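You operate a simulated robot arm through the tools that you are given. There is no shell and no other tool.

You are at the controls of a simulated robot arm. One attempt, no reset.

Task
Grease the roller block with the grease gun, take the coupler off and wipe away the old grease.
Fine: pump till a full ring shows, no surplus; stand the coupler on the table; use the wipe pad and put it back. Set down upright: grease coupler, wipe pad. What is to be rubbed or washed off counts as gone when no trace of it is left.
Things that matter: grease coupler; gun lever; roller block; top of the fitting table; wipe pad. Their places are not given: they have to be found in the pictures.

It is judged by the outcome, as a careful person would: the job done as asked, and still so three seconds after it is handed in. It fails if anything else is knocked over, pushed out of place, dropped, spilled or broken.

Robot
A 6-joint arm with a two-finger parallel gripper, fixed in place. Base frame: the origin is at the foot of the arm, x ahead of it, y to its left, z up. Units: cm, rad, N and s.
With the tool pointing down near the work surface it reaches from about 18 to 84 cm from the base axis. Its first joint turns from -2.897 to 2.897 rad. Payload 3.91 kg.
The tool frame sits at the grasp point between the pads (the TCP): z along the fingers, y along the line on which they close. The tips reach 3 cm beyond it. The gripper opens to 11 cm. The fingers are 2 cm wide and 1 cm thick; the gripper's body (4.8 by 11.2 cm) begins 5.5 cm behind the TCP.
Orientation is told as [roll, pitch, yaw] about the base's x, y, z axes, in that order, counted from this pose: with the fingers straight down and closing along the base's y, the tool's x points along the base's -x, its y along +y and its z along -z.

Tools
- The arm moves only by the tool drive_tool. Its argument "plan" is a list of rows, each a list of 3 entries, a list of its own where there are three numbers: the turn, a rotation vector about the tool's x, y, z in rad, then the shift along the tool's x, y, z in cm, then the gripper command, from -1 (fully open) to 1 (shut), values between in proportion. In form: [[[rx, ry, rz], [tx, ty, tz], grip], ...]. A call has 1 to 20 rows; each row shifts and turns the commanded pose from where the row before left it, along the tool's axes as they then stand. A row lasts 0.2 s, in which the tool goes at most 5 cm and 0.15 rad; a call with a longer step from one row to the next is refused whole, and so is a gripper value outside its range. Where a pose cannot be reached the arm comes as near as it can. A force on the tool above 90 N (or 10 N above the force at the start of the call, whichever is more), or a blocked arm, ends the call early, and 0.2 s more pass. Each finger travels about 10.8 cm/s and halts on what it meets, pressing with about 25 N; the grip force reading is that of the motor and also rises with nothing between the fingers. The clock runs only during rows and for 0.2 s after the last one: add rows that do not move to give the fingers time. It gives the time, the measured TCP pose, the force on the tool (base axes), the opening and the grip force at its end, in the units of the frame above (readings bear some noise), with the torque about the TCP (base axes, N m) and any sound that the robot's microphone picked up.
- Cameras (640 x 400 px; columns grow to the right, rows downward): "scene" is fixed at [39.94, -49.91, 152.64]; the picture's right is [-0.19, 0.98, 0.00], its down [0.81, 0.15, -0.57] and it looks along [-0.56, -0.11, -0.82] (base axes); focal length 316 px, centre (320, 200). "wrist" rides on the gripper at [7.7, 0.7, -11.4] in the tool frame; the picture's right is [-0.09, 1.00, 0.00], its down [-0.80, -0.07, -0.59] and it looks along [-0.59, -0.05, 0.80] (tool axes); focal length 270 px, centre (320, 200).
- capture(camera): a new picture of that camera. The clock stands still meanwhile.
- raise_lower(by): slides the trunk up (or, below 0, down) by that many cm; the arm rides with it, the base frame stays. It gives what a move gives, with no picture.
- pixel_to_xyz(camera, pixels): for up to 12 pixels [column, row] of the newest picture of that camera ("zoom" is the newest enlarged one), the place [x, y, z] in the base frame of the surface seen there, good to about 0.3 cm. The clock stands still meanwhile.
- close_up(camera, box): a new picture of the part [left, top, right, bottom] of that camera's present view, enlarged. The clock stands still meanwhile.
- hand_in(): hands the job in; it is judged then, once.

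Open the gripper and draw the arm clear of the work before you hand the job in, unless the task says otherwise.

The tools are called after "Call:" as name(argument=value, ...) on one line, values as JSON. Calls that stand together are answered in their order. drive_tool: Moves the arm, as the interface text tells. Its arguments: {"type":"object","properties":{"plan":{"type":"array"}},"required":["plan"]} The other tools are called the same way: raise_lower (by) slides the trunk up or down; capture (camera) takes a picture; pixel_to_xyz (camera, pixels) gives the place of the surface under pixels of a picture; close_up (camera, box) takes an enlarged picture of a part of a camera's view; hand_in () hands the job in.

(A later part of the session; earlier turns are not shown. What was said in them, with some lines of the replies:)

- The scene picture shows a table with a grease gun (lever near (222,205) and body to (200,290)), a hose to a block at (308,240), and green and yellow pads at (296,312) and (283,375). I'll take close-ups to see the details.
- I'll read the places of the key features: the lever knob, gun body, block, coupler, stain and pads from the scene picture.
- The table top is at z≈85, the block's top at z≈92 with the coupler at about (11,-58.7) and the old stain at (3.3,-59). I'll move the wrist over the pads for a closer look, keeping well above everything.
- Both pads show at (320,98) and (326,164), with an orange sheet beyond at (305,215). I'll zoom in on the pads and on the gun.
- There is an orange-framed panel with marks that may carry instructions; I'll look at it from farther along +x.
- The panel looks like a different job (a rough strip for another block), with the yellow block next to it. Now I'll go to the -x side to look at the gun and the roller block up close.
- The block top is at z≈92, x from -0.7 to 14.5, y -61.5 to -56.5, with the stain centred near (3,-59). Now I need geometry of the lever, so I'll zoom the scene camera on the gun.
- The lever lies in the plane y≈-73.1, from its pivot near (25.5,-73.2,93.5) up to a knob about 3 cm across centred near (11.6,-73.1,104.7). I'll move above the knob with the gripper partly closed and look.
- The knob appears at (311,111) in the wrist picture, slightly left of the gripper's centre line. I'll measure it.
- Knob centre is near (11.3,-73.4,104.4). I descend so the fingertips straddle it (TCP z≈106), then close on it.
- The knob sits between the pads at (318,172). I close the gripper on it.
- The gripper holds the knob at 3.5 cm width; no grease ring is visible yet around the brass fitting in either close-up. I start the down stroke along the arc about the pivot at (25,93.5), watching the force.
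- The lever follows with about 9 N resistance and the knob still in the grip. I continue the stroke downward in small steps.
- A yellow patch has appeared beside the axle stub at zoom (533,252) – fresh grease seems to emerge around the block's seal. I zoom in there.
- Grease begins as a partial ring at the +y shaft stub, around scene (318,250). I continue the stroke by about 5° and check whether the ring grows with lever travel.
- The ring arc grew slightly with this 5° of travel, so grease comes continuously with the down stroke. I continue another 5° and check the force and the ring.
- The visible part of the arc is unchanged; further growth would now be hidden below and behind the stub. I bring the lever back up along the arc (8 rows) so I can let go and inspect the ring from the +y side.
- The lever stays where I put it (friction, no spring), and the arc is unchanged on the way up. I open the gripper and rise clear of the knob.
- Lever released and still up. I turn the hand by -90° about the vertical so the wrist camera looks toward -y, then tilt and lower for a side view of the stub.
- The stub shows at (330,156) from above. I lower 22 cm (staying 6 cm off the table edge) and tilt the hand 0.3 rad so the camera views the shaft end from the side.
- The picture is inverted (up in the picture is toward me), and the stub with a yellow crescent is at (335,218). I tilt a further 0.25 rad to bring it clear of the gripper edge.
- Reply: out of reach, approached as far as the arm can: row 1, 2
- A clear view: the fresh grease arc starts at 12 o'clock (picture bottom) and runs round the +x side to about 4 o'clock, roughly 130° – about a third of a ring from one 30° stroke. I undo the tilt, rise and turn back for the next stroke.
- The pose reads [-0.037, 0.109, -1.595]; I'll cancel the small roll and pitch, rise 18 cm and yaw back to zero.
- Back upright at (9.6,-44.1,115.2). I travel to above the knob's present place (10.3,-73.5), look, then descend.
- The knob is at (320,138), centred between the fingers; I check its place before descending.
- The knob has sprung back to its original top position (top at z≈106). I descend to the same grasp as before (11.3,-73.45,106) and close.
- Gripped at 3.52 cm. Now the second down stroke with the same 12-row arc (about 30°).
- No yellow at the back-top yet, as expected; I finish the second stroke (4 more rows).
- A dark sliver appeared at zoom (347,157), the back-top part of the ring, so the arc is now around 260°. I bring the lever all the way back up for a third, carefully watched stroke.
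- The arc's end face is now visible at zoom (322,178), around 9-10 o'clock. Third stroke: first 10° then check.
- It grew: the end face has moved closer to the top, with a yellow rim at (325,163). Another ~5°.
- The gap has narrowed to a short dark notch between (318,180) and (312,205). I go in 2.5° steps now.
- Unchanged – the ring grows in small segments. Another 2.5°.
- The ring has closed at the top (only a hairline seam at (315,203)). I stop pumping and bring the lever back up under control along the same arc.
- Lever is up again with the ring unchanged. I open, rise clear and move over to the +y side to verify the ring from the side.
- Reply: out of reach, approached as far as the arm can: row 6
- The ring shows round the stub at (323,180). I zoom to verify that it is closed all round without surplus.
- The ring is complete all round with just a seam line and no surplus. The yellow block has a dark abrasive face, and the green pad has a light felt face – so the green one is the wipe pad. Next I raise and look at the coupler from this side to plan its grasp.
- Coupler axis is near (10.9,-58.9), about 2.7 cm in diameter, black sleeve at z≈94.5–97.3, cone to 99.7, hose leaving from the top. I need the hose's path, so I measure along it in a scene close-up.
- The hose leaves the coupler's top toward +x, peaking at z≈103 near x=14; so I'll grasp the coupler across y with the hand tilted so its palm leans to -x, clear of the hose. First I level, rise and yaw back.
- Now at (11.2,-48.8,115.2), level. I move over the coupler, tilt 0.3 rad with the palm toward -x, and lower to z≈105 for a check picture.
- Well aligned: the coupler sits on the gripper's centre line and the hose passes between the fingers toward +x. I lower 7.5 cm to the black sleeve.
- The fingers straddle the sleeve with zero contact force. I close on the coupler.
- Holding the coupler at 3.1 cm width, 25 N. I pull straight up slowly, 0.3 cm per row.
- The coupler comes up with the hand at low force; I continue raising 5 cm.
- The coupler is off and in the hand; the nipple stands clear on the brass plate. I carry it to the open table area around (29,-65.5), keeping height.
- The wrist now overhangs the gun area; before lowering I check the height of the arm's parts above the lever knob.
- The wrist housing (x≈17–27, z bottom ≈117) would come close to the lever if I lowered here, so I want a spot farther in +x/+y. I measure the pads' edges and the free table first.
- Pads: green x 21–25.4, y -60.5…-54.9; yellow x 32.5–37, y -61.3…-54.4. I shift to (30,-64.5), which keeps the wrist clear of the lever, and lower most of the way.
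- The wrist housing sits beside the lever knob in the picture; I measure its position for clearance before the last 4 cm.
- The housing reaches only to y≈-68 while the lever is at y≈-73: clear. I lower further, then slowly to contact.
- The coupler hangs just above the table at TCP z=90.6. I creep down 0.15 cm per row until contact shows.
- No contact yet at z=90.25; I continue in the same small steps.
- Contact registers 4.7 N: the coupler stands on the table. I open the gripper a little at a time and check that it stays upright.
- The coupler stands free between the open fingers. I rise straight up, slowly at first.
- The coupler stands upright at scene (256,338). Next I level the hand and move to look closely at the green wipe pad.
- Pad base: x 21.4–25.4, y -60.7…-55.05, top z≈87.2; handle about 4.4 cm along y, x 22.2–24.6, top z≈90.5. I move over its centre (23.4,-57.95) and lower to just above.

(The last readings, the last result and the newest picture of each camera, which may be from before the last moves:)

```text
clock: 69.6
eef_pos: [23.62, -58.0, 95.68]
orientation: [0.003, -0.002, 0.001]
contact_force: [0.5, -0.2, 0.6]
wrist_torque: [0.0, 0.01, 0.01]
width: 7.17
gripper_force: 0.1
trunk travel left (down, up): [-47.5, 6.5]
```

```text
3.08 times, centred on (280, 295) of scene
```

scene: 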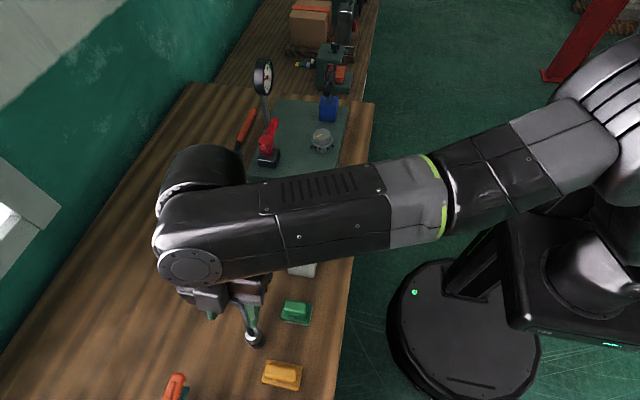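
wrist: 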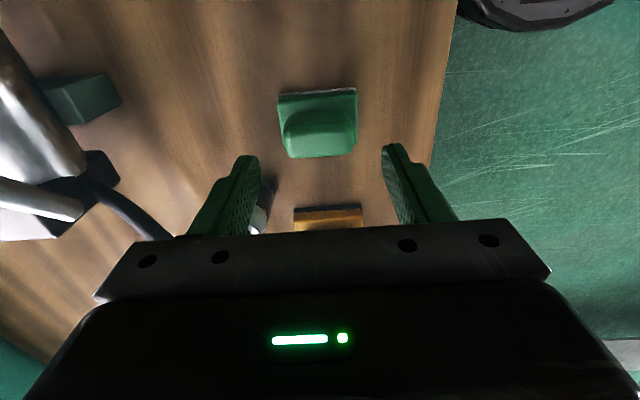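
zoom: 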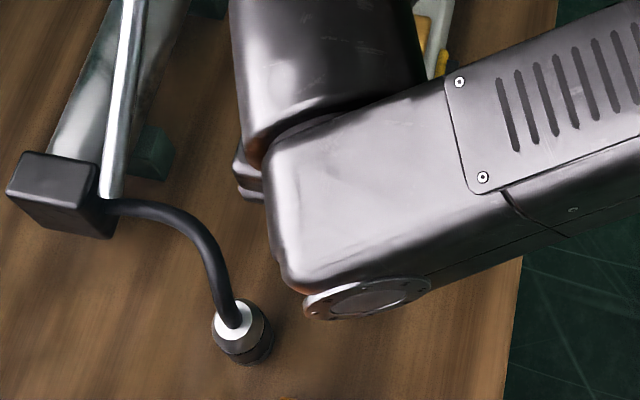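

The pad is centred between the fingers at (318,125). I lower to TCP z≈90.7 so the tips stay just above the pad's base.

Call:
drive_tool(plan=[[[0, 0, 0], [0.2, 0, 2], -0.3], [[0, 0, 0], [0, 0, 2], -0.3], [[0, 0, 0], [0, 0, 0.9], -0.3], [[0, 0, 0], [0, 0, 0], -0.3]])

Call:
capture(camera="wrist")

```text
clock: 70.6
eef_pos: [23.29, -58.04, 90.66]
orientation: [0.0, 0.0, -0.002]
contact_force: [-0.2, -0.6, 0.5]
wrist_torque: [0.03, 0.02, 0.02]
width: 7.15
gripper_force: 0.0
trunk travel left (down, up): [-47.5, 6.5]
```

```text
taken
```

wrist: 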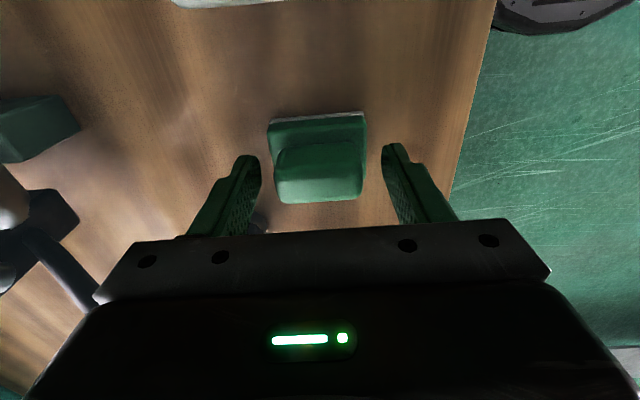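

The handle sits centred between the pads. I close on it gently.

Call:
drive_tool(plan=[[[0, 0, 0], [0, 0, 0], 0.0], [[0, 0, 0], [0, 0, 0], 0.2], [[0, 0, 0], [0, 0, 0], 0.5], [[0, 0, 0], [0, 0, 0], 0.5], [[0, 0, 0], [0, 0, 0], 0.5]])

Call:
capture(camera="wrist")

```text
clock: 71.8
eef_pos: [23.32, -57.95, 90.79]
orientation: [0.001, 0.0, 0.001]
contact_force: [0.1, -0.1, -0.3]
wrist_torque: [-0.01, -0.03, -0.03]
width: 4.78
gripper_force: 25.2
trunk travel left (down, up): [-47.5, 6.5]
```

```text
taken
```

wrist: 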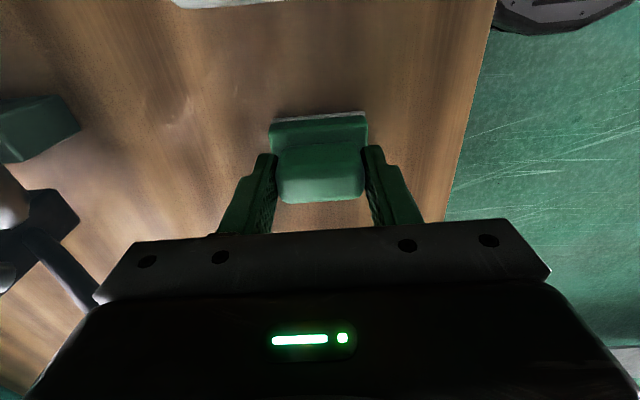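

Holding the pad (4.8 cm wide). I lift 16 cm and carry it over the block to above the stain at (3.1,-59).

Call:
drive_tool(plan=[[[0, 0, 0], [0, 0, -1], 0.5], [[0, 0, 0], [0, 0, -3], 0.5], [[0, 0, 0], [0, 0, -4], 0.5], [[0, 0, 0], [0, 0, -4], 0.5], [[0, 0, 0], [0, 0, -4], 0.5], [[0, 0, 0], [3, -0.2, 0], 0.5], [[0, 0, 0], [4, -0.2, 0], 0.5], [[0, 0, 0], [4, -0.2, 0], 0.5], [[0, 0, 0], [4, -0.2, 0], 0.5], [[0, 0, 0], [4, -0.2, 0], 0.5], [[0, 0, 0], [1.2, 0, 0], 0.5], [[0, 0, 0], [0, 0, 0], 0.5]])

Call:
capture(camera="wrist")

Call:
capture(camera="scene")

```text
clock: 74.4
eef_pos: [3.03, -58.88, 106.81]
orientation: [0.002, -0.001, 0.0]
contact_force: [0.3, 1.0, -1.8]
wrist_torque: [-0.03, 0.01, 0.03]
width: 4.78
gripper_force: 25.1
trunk travel left (down, up): [-47.5, 6.5]
```

```text
taken
```

wrist: 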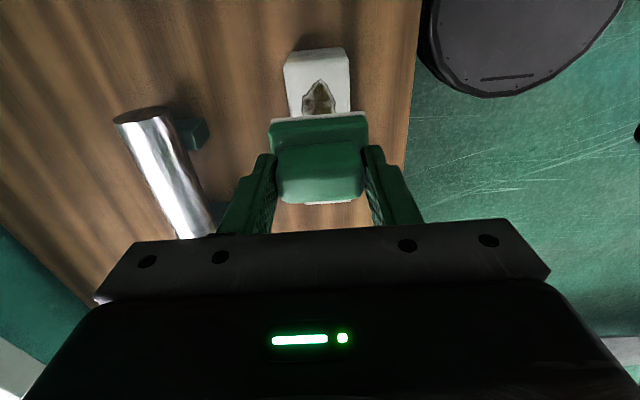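

```text
taken
```

scene: 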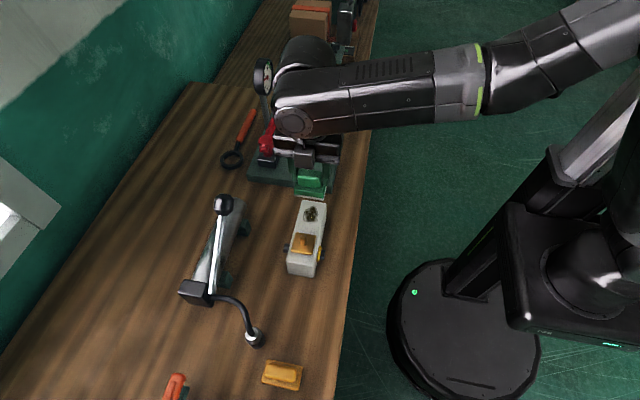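

Pad in hand above the stain, which shows at (318,97) just ahead of it. I lower to z≈98.5, just above the expected contact (≈97.75).

Call:
drive_tool(plan=[[[0, 0, 0], [0, 0, 3], 0.5], [[0, 0, 0], [0, 0, 3], 0.5], [[0, 0, 0], [0, 0, 2], 0.5], [[0, 0, 0], [0, 0, 0.3], 0.5], [[0, 0, 0], [0, 0, 0], 0.5]])

Call:
capture(camera="wrist")

Call:
close_up(camera="scene", box=[250, 130, 380, 280])

```text
clock: 75.6
eef_pos: [3.12, -59.07, 98.54]
orientation: [0.003, -0.002, 0.001]
contact_force: [0.3, -0.3, -2.2]
wrist_torque: [0.03, -0.01, 0.0]
width: 4.78
gripper_force: 25.1
trunk travel left (down, up): [-47.5, 6.5]
```

```text
taken
```

wrist: 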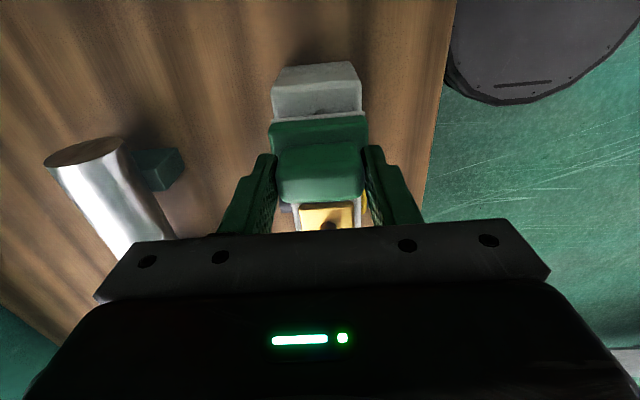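

```text
2.67 times, centred on (315, 205) of scene
```

zoom: 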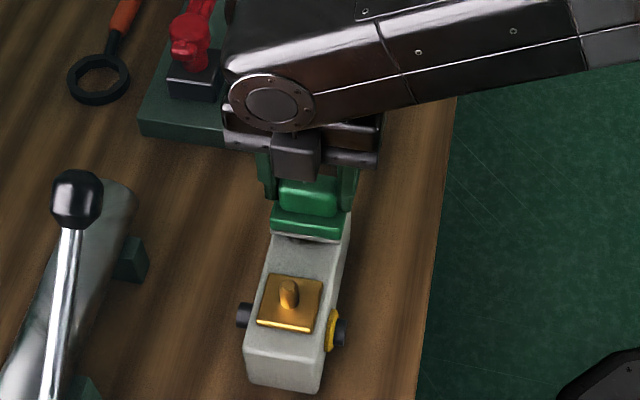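

Now I creep down 0.2 cm per row until the pad touches the block.

Call:
drive_tool(plan=[[[0, 0, 0], [0, 0, 0.2], 0.5], [[0, 0, 0], [0, 0, 0.2], 0.5], [[0, 0, 0], [0, 0, 0.2], 0.5], [[0, 0, 0], [0, 0, 0.15], 0.5], [[0, 0, 0], [0, 0, 0], 0.5]])

```text
clock: 76.8
eef_pos: [3.05, -58.98, 97.77]
orientation: [0.0, 0.002, -0.001]
contact_force: [-0.4, -1.1, 9.4]
wrist_torque: [0.22, -0.06, -0.03]
width: 4.78
gripper_force: 25.3
trunk travel left (down, up): [-47.5, 6.5]
```

The pad presses with about 9 N. I rub along x slowly (to x≈5, then back to ≈1, and return).

Call:
drive_tool(plan=[[[0, 0, 0], [-0.5, 0, 0], 0.5], [[0, 0, 0], [-0.5, 0, 0], 0.5], [[0, 0, 0], [-0.5, 0, 0], 0.5], [[0, 0, 0], [-0.5, 0, 0], 0.5], [[0, 0, 0], [0.5, 0, 0], 0.5], [[0, 0, 0], [0.5, 0, 0], 0.5], [[0, 0, 0], [0.5, 0, 0], 0.5], [[0, 0, 0], [0.5, 0, 0], 0.5], [[0, 0, 0], [0.5, 0, 0], 0.5], [[0, 0, 0], [0.5, 0, 0], 0.5], [[0, 0, 0], [0.5, 0, 0], 0.5], [[0, 0, 0], [0.5, 0, 0], 0.5]])

Call:
close_up(camera="scene", box=[250, 130, 380, 280])

Call:
capture(camera="wrist")

```text
clock: 79.4
eef_pos: [1.08, -58.84, 97.78]
orientation: [-0.002, 0.001, 0.001]
contact_force: [4.8, 0.2, 17.3]
wrist_torque: [-0.07, -0.12, 0.03]
width: 4.78
gripper_force: 25.1
trunk travel left (down, up): [-47.5, 6.5]
```

```text
2.67 times, centred on (315, 205) of scene
```

zoom: 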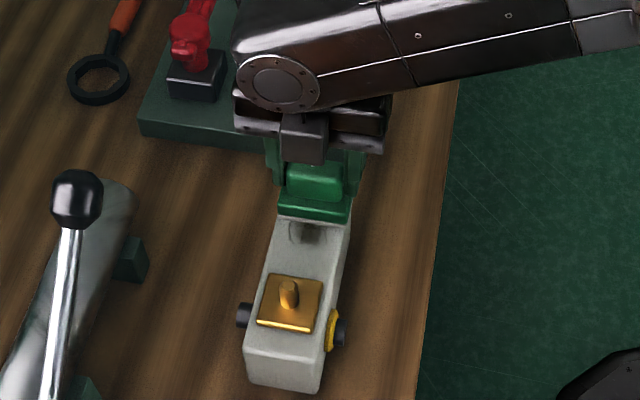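

```text
taken
```

wrist: 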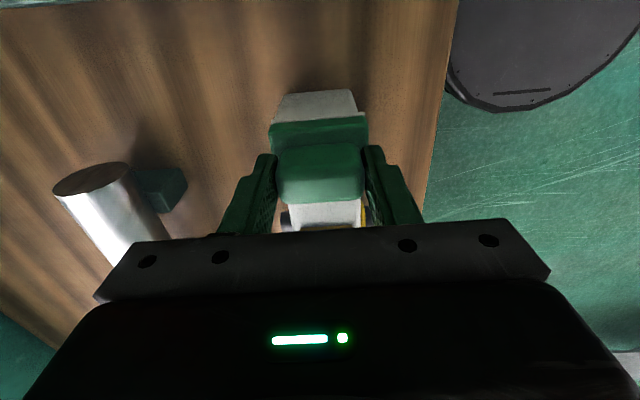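

The stain has faded after one pass and the block hasn't moved. I rub back and forth more, x between 1 and 5.

Call:
drive_tool(plan=[[[0, 0, 0], [-0.8, 0, 0], 0.5], [[0, 0, 0], [-0.8, 0, 0], 0.5], [[0, 0, 0], [-0.8, 0, 0], 0.5], [[0, 0, 0], [-0.8, 0, 0], 0.5], [[0, 0, 0], [-0.8, 0, 0], 0.5], [[0, 0, 0], [0.8, 0, 0], 0.5], [[0, 0, 0], [0.8, 0, 0], 0.5], [[0, 0, 0], [0.8, 0, 0], 0.5], [[0, 0, 0], [0.8, 0, 0], 0.5], [[0, 0, 0], [0.8, 0, 0], 0.5], [[0, 0, 0], [-0.8, 0, 0], 0.5], [[0, 0, 0], [-0.8, 0, 0], 0.5], [[0, 0, 0], [-0.8, 0, 0], 0.5], [[0, 0, 0], [-0.8, 0, 0], 0.5], [[0, 0, 0], [-0.8, 0, 0], 0.5], [[0, 0, 0], [0.8, 0, 0], 0.5], [[0, 0, 0], [0.8, 0, 0], 0.5], [[0, 0, 0], [0.8, 0, 0], 0.5], [[0, 0, 0], [0.8, 0, 0], 0.5], [[0, 0, 0], [0.8, 0, 0], 0.5]])

Call:
close_up(camera="scene", box=[250, 130, 380, 280])

```text
clock: 83.6
eef_pos: [1.03, -58.96, 97.79]
orientation: [0.001, 0.002, -0.001]
contact_force: [1.7, 0.5, 8.0]
wrist_torque: [-0.05, -0.01, 0.02]
width: 4.77
gripper_force: 25.3
trunk travel left (down, up): [-47.5, 6.5]
```

```text
2.67 times, centred on (315, 205) of scene
```

zoom: 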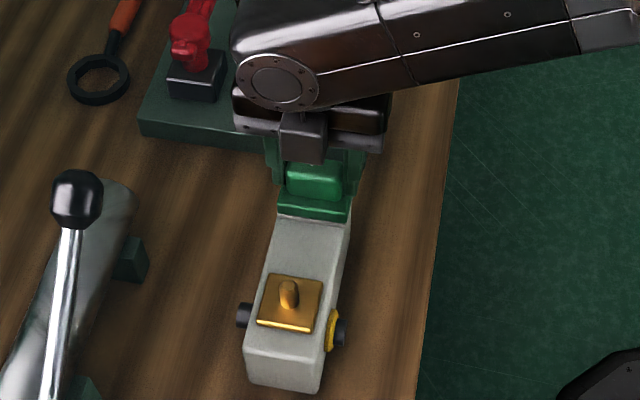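

No stain is visible ahead of the pad. I lift it and shift so the wrist camera sees the whole top of the block.

Call:
drive_tool(plan=[[[0, 0, 0], [0, 0, -1], 0.5], [[0, 0, 0], [0, 0, -4], 0.5], [[0, 0, 0], [0, 0, -5], 0.5], [[0, 0, 0], [-2.5, 0, 0], 0.5], [[0, 0, 0], [-2.5, 0, 0], 0.5], [[0, 0, 0], [0, 0, 0], 0.5]])

Call:
close_up(camera="wrist", box=[260, 0, 380, 120])

Call:
close_up(camera="scene", box=[280, 190, 340, 285])

```text
clock: 85.0
eef_pos: [6.11, -58.89, 107.67]
orientation: [0.002, -0.001, 0.0]
contact_force: [-0.2, 0.0, -1.6]
wrist_torque: [-0.04, 0.0, 0.02]
width: 4.76
gripper_force: 25.2
trunk travel left (down, up): [-47.5, 6.5]
```

```text
3.33 times, centred on (320, 60) of wrist
```

zoom: 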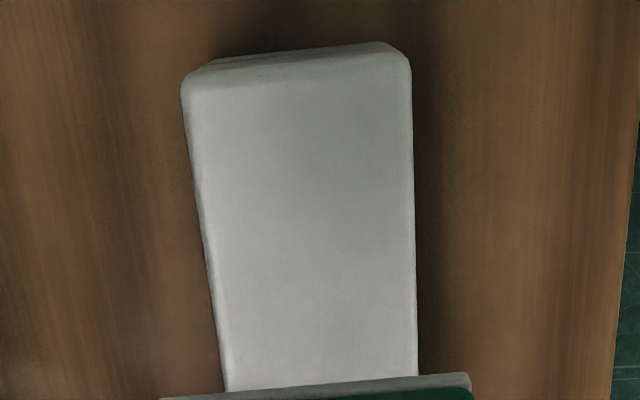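

```text
4.21 times, centred on (310, 238) of scene
```

zoom: 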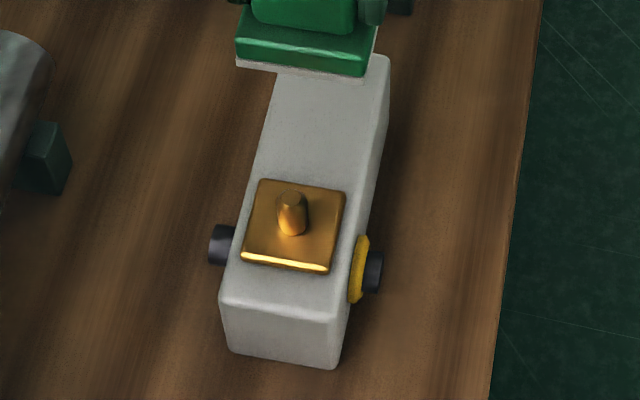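

The top of the block looks clean in both views. To be sure no faint trace remains I give it one more set of rubs: back over (3,-59) and down to contact.

Call:
drive_tool(plan=[[[0, 0, 0], [3.05, -0.05, 0], 0.5], [[0, 0, 0], [0, 0, 4], 0.5], [[0, 0, 0], [0, 0, 3], 0.5], [[0, 0, 0], [0, 0, 2], 0.5], [[0, 0, 0], [0, 0, 0.4], 0.5], [[0, 0, 0], [0, 0, 0.2], 0.5], [[0, 0, 0], [0, 0, 0.2], 0.5], [[0, 0, 0], [0, 0, 0.15], 0.5], [[0, 0, 0], [0, 0, 0], 0.5]])

```text
clock: 87.0
eef_pos: [2.88, -58.98, 97.74]
orientation: [0.001, 0.002, 0.0]
contact_force: [0.4, -0.6, 0.1]
wrist_torque: [-0.12, 0.04, 0.05]
width: 4.79
gripper_force: 24.9
trunk travel left (down, up): [-47.5, 6.5]
```

Barely touching (about 2 N). I press 0.12 cm further and rub back and forth between x≈1 and 5, with slight y shifts.

Call:
drive_tool(plan=[[[0, 0, 0], [0, 0, 0.12], 0.5], [[0, 0, 0], [-0.7, 0.1, 0], 0.5], [[0, 0, 0], [-0.7, 0.1, 0], 0.5], [[0, 0, 0], [-0.7, 0.1, 0], 0.5], [[0, 0, 0], [0.8, 0, 0], 0.5], [[0, 0, 0], [0.8, 0, 0], 0.5], [[0, 0, 0], [0.8, 0, 0], 0.5], [[0, 0, 0], [0.8, 0, 0], 0.5], [[0, 0, 0], [0.8, 0, 0], 0.5], [[0, 0, 0], [0, -0.6, 0], 0.5], [[0, 0, 0], [-0.8, 0, 0], 0.5], [[0, 0, 0], [-0.8, 0, 0], 0.5], [[0, 0, 0], [-0.8, 0, 0], 0.5], [[0, 0, 0], [-0.8, 0, 0], 0.5], [[0, 0, 0], [-0.8, 0, 0], 0.5], [[0, 0, 0], [0.7, 0.1, 0], 0.5], [[0, 0, 0], [0.7, 0.1, 0], 0.5], [[0, 0, 0], [0.6, 0.1, 0], 0.5], [[0, 0, 0], [0, 0, 0], 0.5]])

```text
clock: 91.0
eef_pos: [3.17, -58.85, 97.77]
orientation: [-0.001, 0.0, 0.0]
contact_force: [5.0, -0.3, 11.7]
wrist_torque: [-0.12, -0.2, 0.02]
width: 4.78
gripper_force: 25.4
trunk travel left (down, up): [-47.5, 6.5]
```

Contact was kept at about 12 N. I lift, and check the whole block top again close up.

Call:
drive_tool(plan=[[[0, 0, 0], [0, 0, -1], 0.5], [[0, 0, 0], [0, 0, -4], 0.5], [[0, 0, 0], [0, 0, -5], 0.5], [[0, 0, 0], [-3, 0, 0], 0.5], [[0, 0, 0], [0, 0, 0], 0.5]])

Call:
close_up(camera="wrist", box=[285, 10, 350, 115])

Call:
close_up(camera="scene", box=[285, 195, 335, 250])

```text
clock: 92.2
eef_pos: [6.22, -59.08, 107.63]
orientation: [0.002, 0.0, -0.002]
contact_force: [-0.4, -0.2, -1.2]
wrist_torque: [0.01, 0.01, 0.04]
width: 4.74
gripper_force: 25.2
trunk travel left (down, up): [-47.5, 6.5]
```

```text
3.81 times, centred on (318, 62) of wrist
```

zoom: 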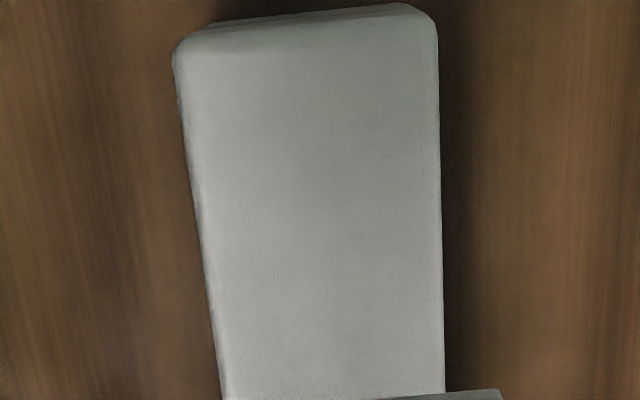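

```text
7.27 times, centred on (310, 222) of scene
```

zoom: 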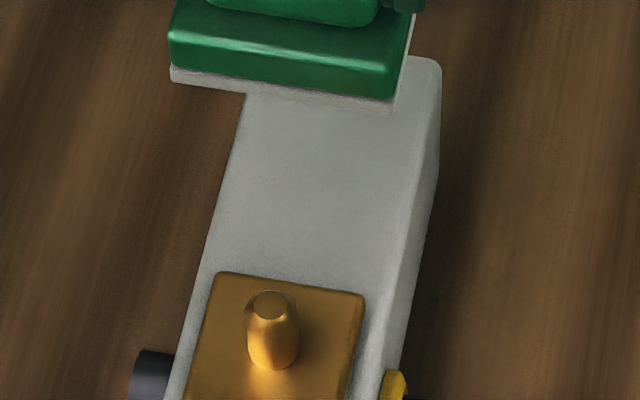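

The block top is clean. Now I carry the pad back to its original place, TCP (23.3,-57.95).

Call:
drive_tool(plan=[[[0, 0, 0], [-2.1, 0.1, 0], 0.5], [[0, 0, 0], [-4, 0.25, 0], 0.5], [[0, 0, 0], [-4, 0.25, 0], 0.5], [[0, 0, 0], [-4, 0.25, 0], 0.5], [[0, 0, 0], [-3, 0.25, 0], 0.5], [[0, 0, 0], [0, 0, 0], 0.5]])

Call:
capture(camera="wrist")

Call:
capture(camera="scene")

```text
clock: 93.6
eef_pos: [23.27, -57.77, 107.76]
orientation: [0.0, 0.001, -0.001]
contact_force: [-0.9, 0.6, -1.9]
wrist_torque: [-0.04, -0.01, -0.01]
width: 4.79
gripper_force: 25.2
trunk travel left (down, up): [-47.5, 6.5]
```

```text
taken
```

wrist: 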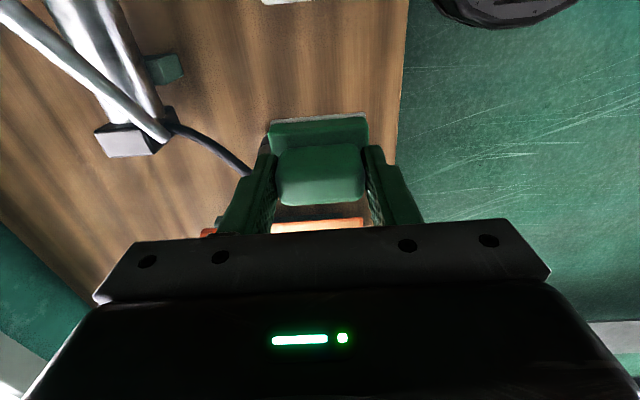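

```text
taken
```

scene: 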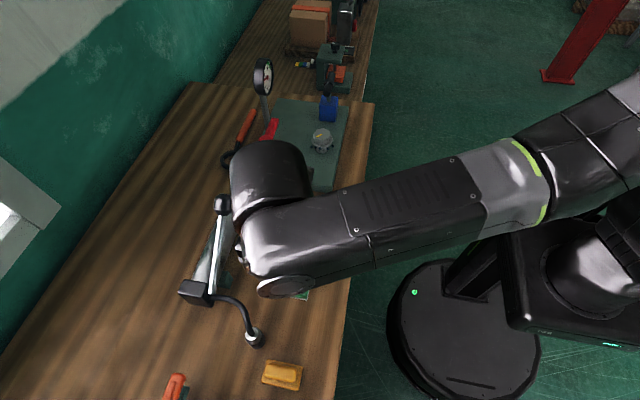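

Over the pad's place at (23.27,-57.8). I lower to z≈91.3.

Call:
drive_tool(plan=[[[0, 0, 0], [0, -0.12, 3], 0.5], [[0, 0, 0], [0, 0, 4], 0.5], [[0, 0, 0], [0, 0, 4], 0.5], [[0, 0, 0], [0, 0, 3], 0.5], [[0, 0, 0], [0, 0, 1.5], 0.5], [[0, 0, 0], [0, 0, 0.8], 0.5], [[0, 0, 0], [0, 0, 0], 0.5]])

Call:
capture(camera="wrist")

```text
clock: 95.2
eef_pos: [23.13, -58.04, 91.27]
orientation: [0.001, 0.001, 0.0]
contact_force: [-0.5, 0.7, -1.0]
wrist_torque: [0.02, 0.01, -0.01]
width: 4.75
gripper_force: 24.3
trunk travel left (down, up): [-47.5, 6.5]
```

```text
taken
```

wrist: 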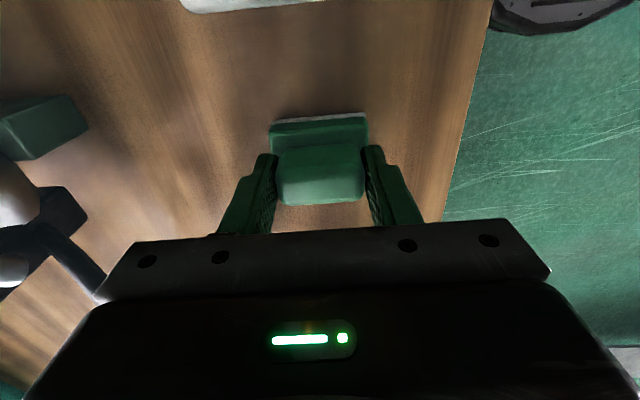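

The pad is just above the table. I creep down to contact, correcting x by 0.1.

Call:
drive_tool(plan=[[[0, 0, 0], [-0.1, 0, 0.15], 0.5], [[0, 0, 0], [0, 0, 0.15], 0.5], [[0, 0, 0], [0, 0, 0.15], 0.5], [[0, 0, 0], [0, 0, 0.1], 0.5], [[0, 0, 0], [0, 0, 0], 0.5]])

```text
clock: 96.4
eef_pos: [23.32, -57.99, 90.7]
orientation: [0.001, 0.001, 0.0]
contact_force: [-0.1, -0.1, -1.3]
wrist_torque: [0.02, 0.02, 0.0]
width: 4.75
gripper_force: 25.1
trunk travel left (down, up): [-47.5, 6.5]
```

Call:
drive_tool(plan=[[[0, 0, 0], [0, 0, 0.08], 0.5], [[0, 0, 0], [0, 0, 0.08], 0.5], [[0, 0, 0], [0, 0, 0], 0.5]])

```text
clock: 97.2
eef_pos: [23.23, -57.92, 90.71]
orientation: [0.002, -0.003, -0.001]
contact_force: [0.0, -0.7, -0.3]
wrist_torque: [-0.05, 0.01, -0.01]
width: 4.76
gripper_force: 24.9
trunk travel left (down, up): [-47.5, 6.5]
```

The load is coming off (−0.3 N); one more small step should seat it.

Call:
drive_tool(plan=[[[0, 0, 0], [0, 0, 0.08], 0.5], [[0, 0, 0], [0, 0, 0], 0.5]])

```text
clock: 97.8
eef_pos: [23.27, -58.01, 90.68]
orientation: [0.0, -0.002, -0.002]
contact_force: [0.5, -0.5, 6.7]
wrist_torque: [0.02, 0.14, -0.02]
width: 4.78
gripper_force: 25.4
trunk travel left (down, up): [-47.5, 6.5]
```

Seated with 6.7 N contact. I open the gripper gradually and check before rising.

Call:
drive_tool(plan=[[[0, 0, 0], [0, 0, 0], 0.05], [[0, 0, 0], [0, 0, 0], -0.1], [[0, 0, 0], [0, 0, 0], -0.3], [[0, 0, 0], [0, 0, 0], -0.3], [[0, 0, 0], [0, 0, -1], -0.3], [[0, 0, 0], [0, 0, -3], -0.3], [[0, 0, 0], [0, 0, -4], -0.3], [[0, 0, 0], [0, 0, -4], -0.3], [[0, 0, 0], [0, 0, -4], -0.3], [[0, 0, 0], [3, 0, -1], -0.3], [[0, 0, 0], [0, 0, 0], -0.3]])

Call:
capture(camera="wrist")

```text
clock: 100.2
eef_pos: [20.28, -58.06, 107.6]
orientation: [0.003, -0.001, -0.001]
contact_force: [-0.7, -0.3, -0.4]
wrist_torque: [0.01, 0.05, -0.02]
width: 7.16
gripper_force: 0.0
trunk travel left (down, up): [-47.5, 6.5]
```

```text
taken
```

wrist: 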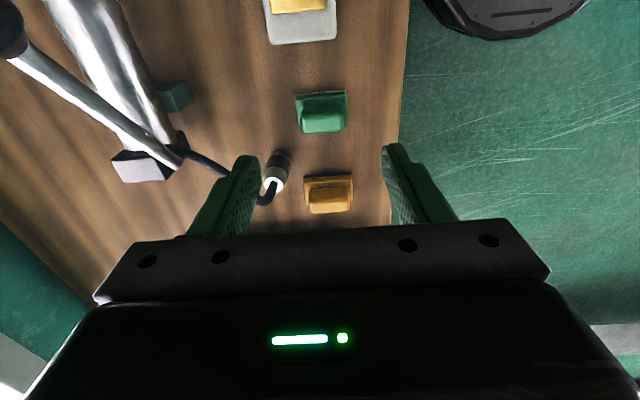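

The pad is back at its place and the coupler stands. I withdraw the arm to the starting area and open the gripper fully.

Call:
drive_tool(plan=[[[0, 0, 0], [0, 0, -4], -0.3], [[0, 0, 0], [0, 0, -4], -0.6], [[0, 0, 0], [0, 3, -4], -1], [[0, 0, 0], [0, 5, -2], -1], [[0, 0, 0], [0, 5, 0], -1], [[0, 0, 0], [0, 5, 0], -1], [[0, 0, 0], [0, 0, 0], -1]])

Call:
capture(camera="scene")

Call:
close_up(camera="scene", box=[160, 190, 350, 400])

Call:
close_up(camera="scene", box=[280, 195, 340, 285])

```text
refused: row 4 steps farther than a row can; nothing moved
```

```text
taken
```

scene: 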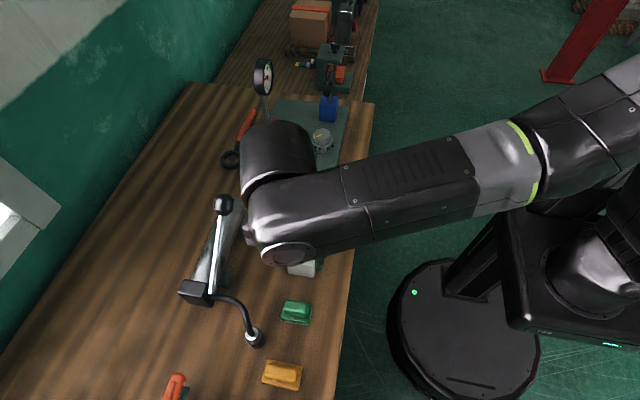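

```text
1.90 times, centred on (255, 295) of scene
```

zoom: 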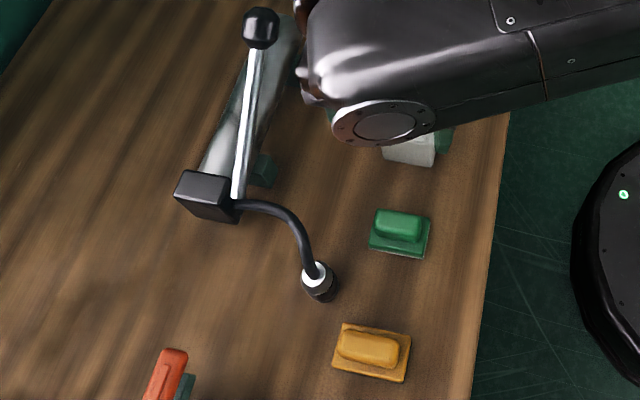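

```text
4.44 times, centred on (310, 240) of scene
```

zoom: 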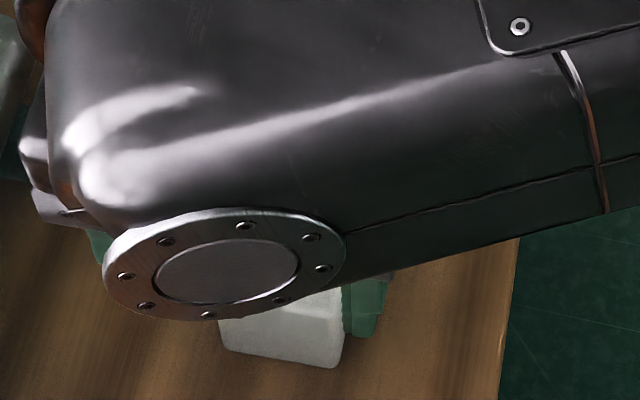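

That plan was refused because one row was slightly too long, so nothing moved. I resend the withdrawal with shorter rows.

Call:
drive_tool(plan=[[[0, 0, 0], [0, 0, -4], -0.3], [[0, 0, 0], [0, 0, -4], -0.6], [[0, 0, 0], [0, 2, -4], -1], [[0, 0, 0], [0, 4, -2], -1], [[0, 0, 0], [0, 4.5, 0], -1], [[0, 0, 0], [0, 4.5, 0], -1], [[0, 0, 0], [0, 3, 0], -1], [[0, 0, 0], [0, 0, 0], -1]])

Call:
capture(camera="scene")

Call:
close_up(camera="scene", box=[160, 190, 350, 400])

Call:
close_up(camera="scene", box=[280, 195, 340, 285])

```text
clock: 102.0
eef_pos: [20.26, -40.05, 121.61]
orientation: [0.001, -0.001, 0.0]
contact_force: [0.0, -0.8, -0.2]
wrist_torque: [-0.01, -0.03, -0.01]
width: 11.0
gripper_force: 0.1
trunk travel left (down, up): [-47.5, 6.5]
```

```text
taken
```

scene: 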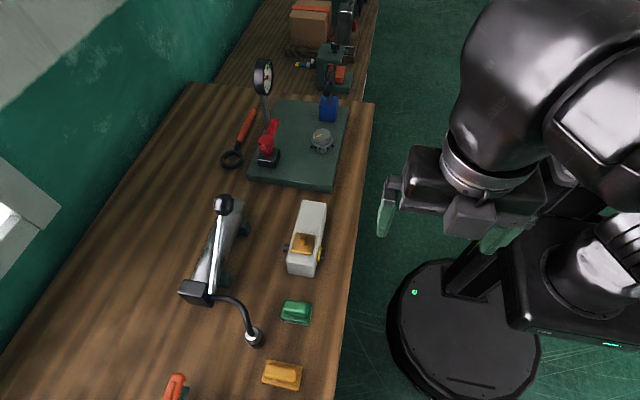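

```text
1.90 times, centred on (255, 295) of scene
```

zoom: 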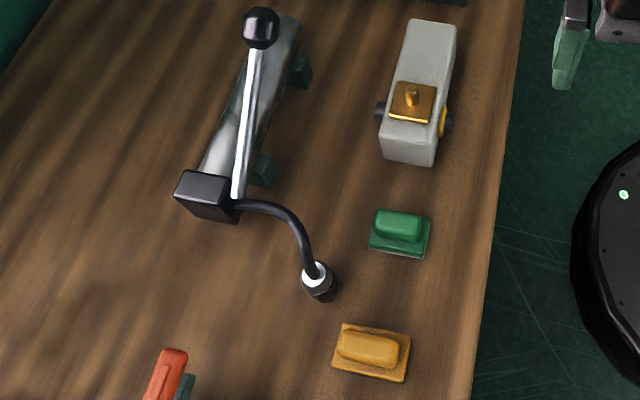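

```text
4.44 times, centred on (310, 240) of scene
```

zoom: 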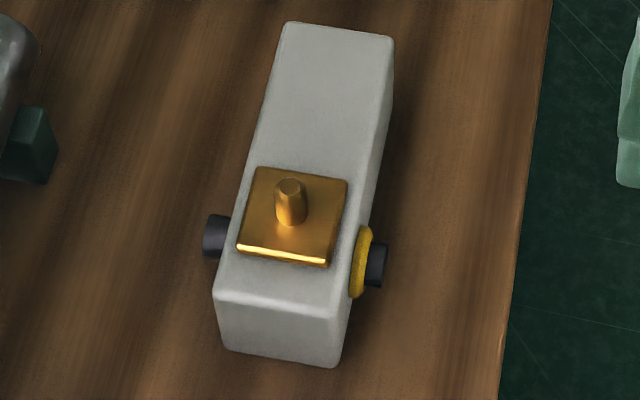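

Everything looks in order; one last high-magnification check of the wiped area and of the pad and coupler before handing in.

Call:
close_up(camera="scene", box=[295, 198, 330, 232])

Call:
close_up(camera="scene", box=[230, 290, 320, 355])

Call:
close_up(camera="scene", box=[300, 230, 340, 270])

```text
11.76 times, centred on (312, 215) of scene
```

zoom: 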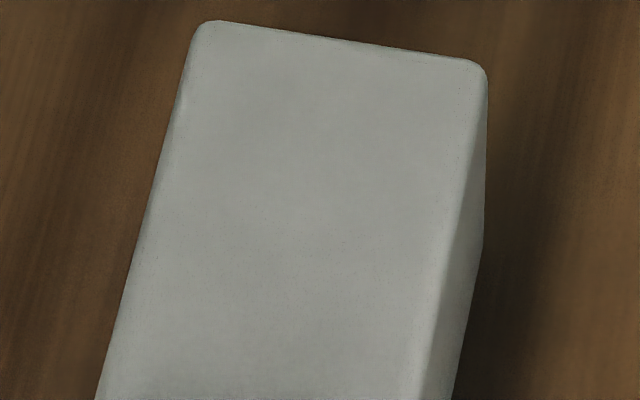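

```text
6.15 times, centred on (275, 322) of scene
```

zoom: 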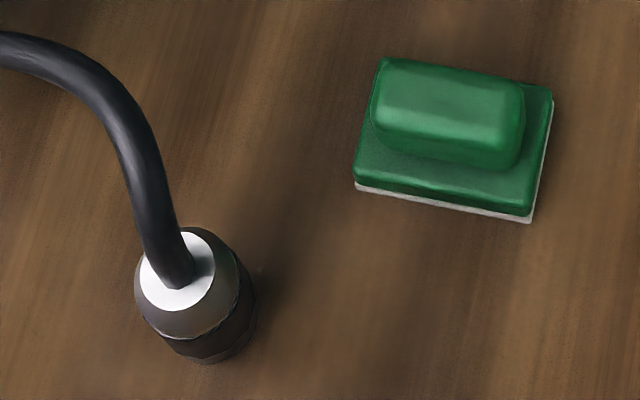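

```text
10.00 times, centred on (320, 250) of scene
```

zoom: 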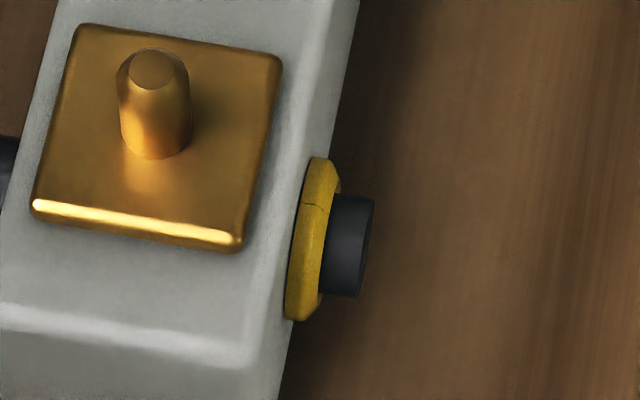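

The ring is complete, the block top is clean, the coupler stands upright on the table, the wipe pad is back in its place and the arm is clear with the gripper open. I hand the job in.

Call:
hand_in()

```text
The job is handed in.
```

The roller block is greased, the coupler is off and standing on the table, and the old grease is wiped away. I've handed the job in; no verdict has come back.

- **Greasing:** It took two strokes of about 30° and part of a third. I stopped when the grease ring closed around the shaft stub on the robot's side of the block. I viewed it from the side afterwards and it was full all round, with only a seam line and no surplus.
- **Coupler:** It pulled straight up off the nipple without resistance. It stands upright in open space between the gun and the pads, still on its hose.
- **Wiping:** I used the green pad, because the yellow block has a dark abrasive face. I rubbed over the stain several times, and close-ups from both cameras show no trace left on the block.
- **Wipe pad:** It is back upright where it was before.

The lever is back at the top, and the last pictures show nothing else on the table moved. The gripper is open and the arm is clear of the work.
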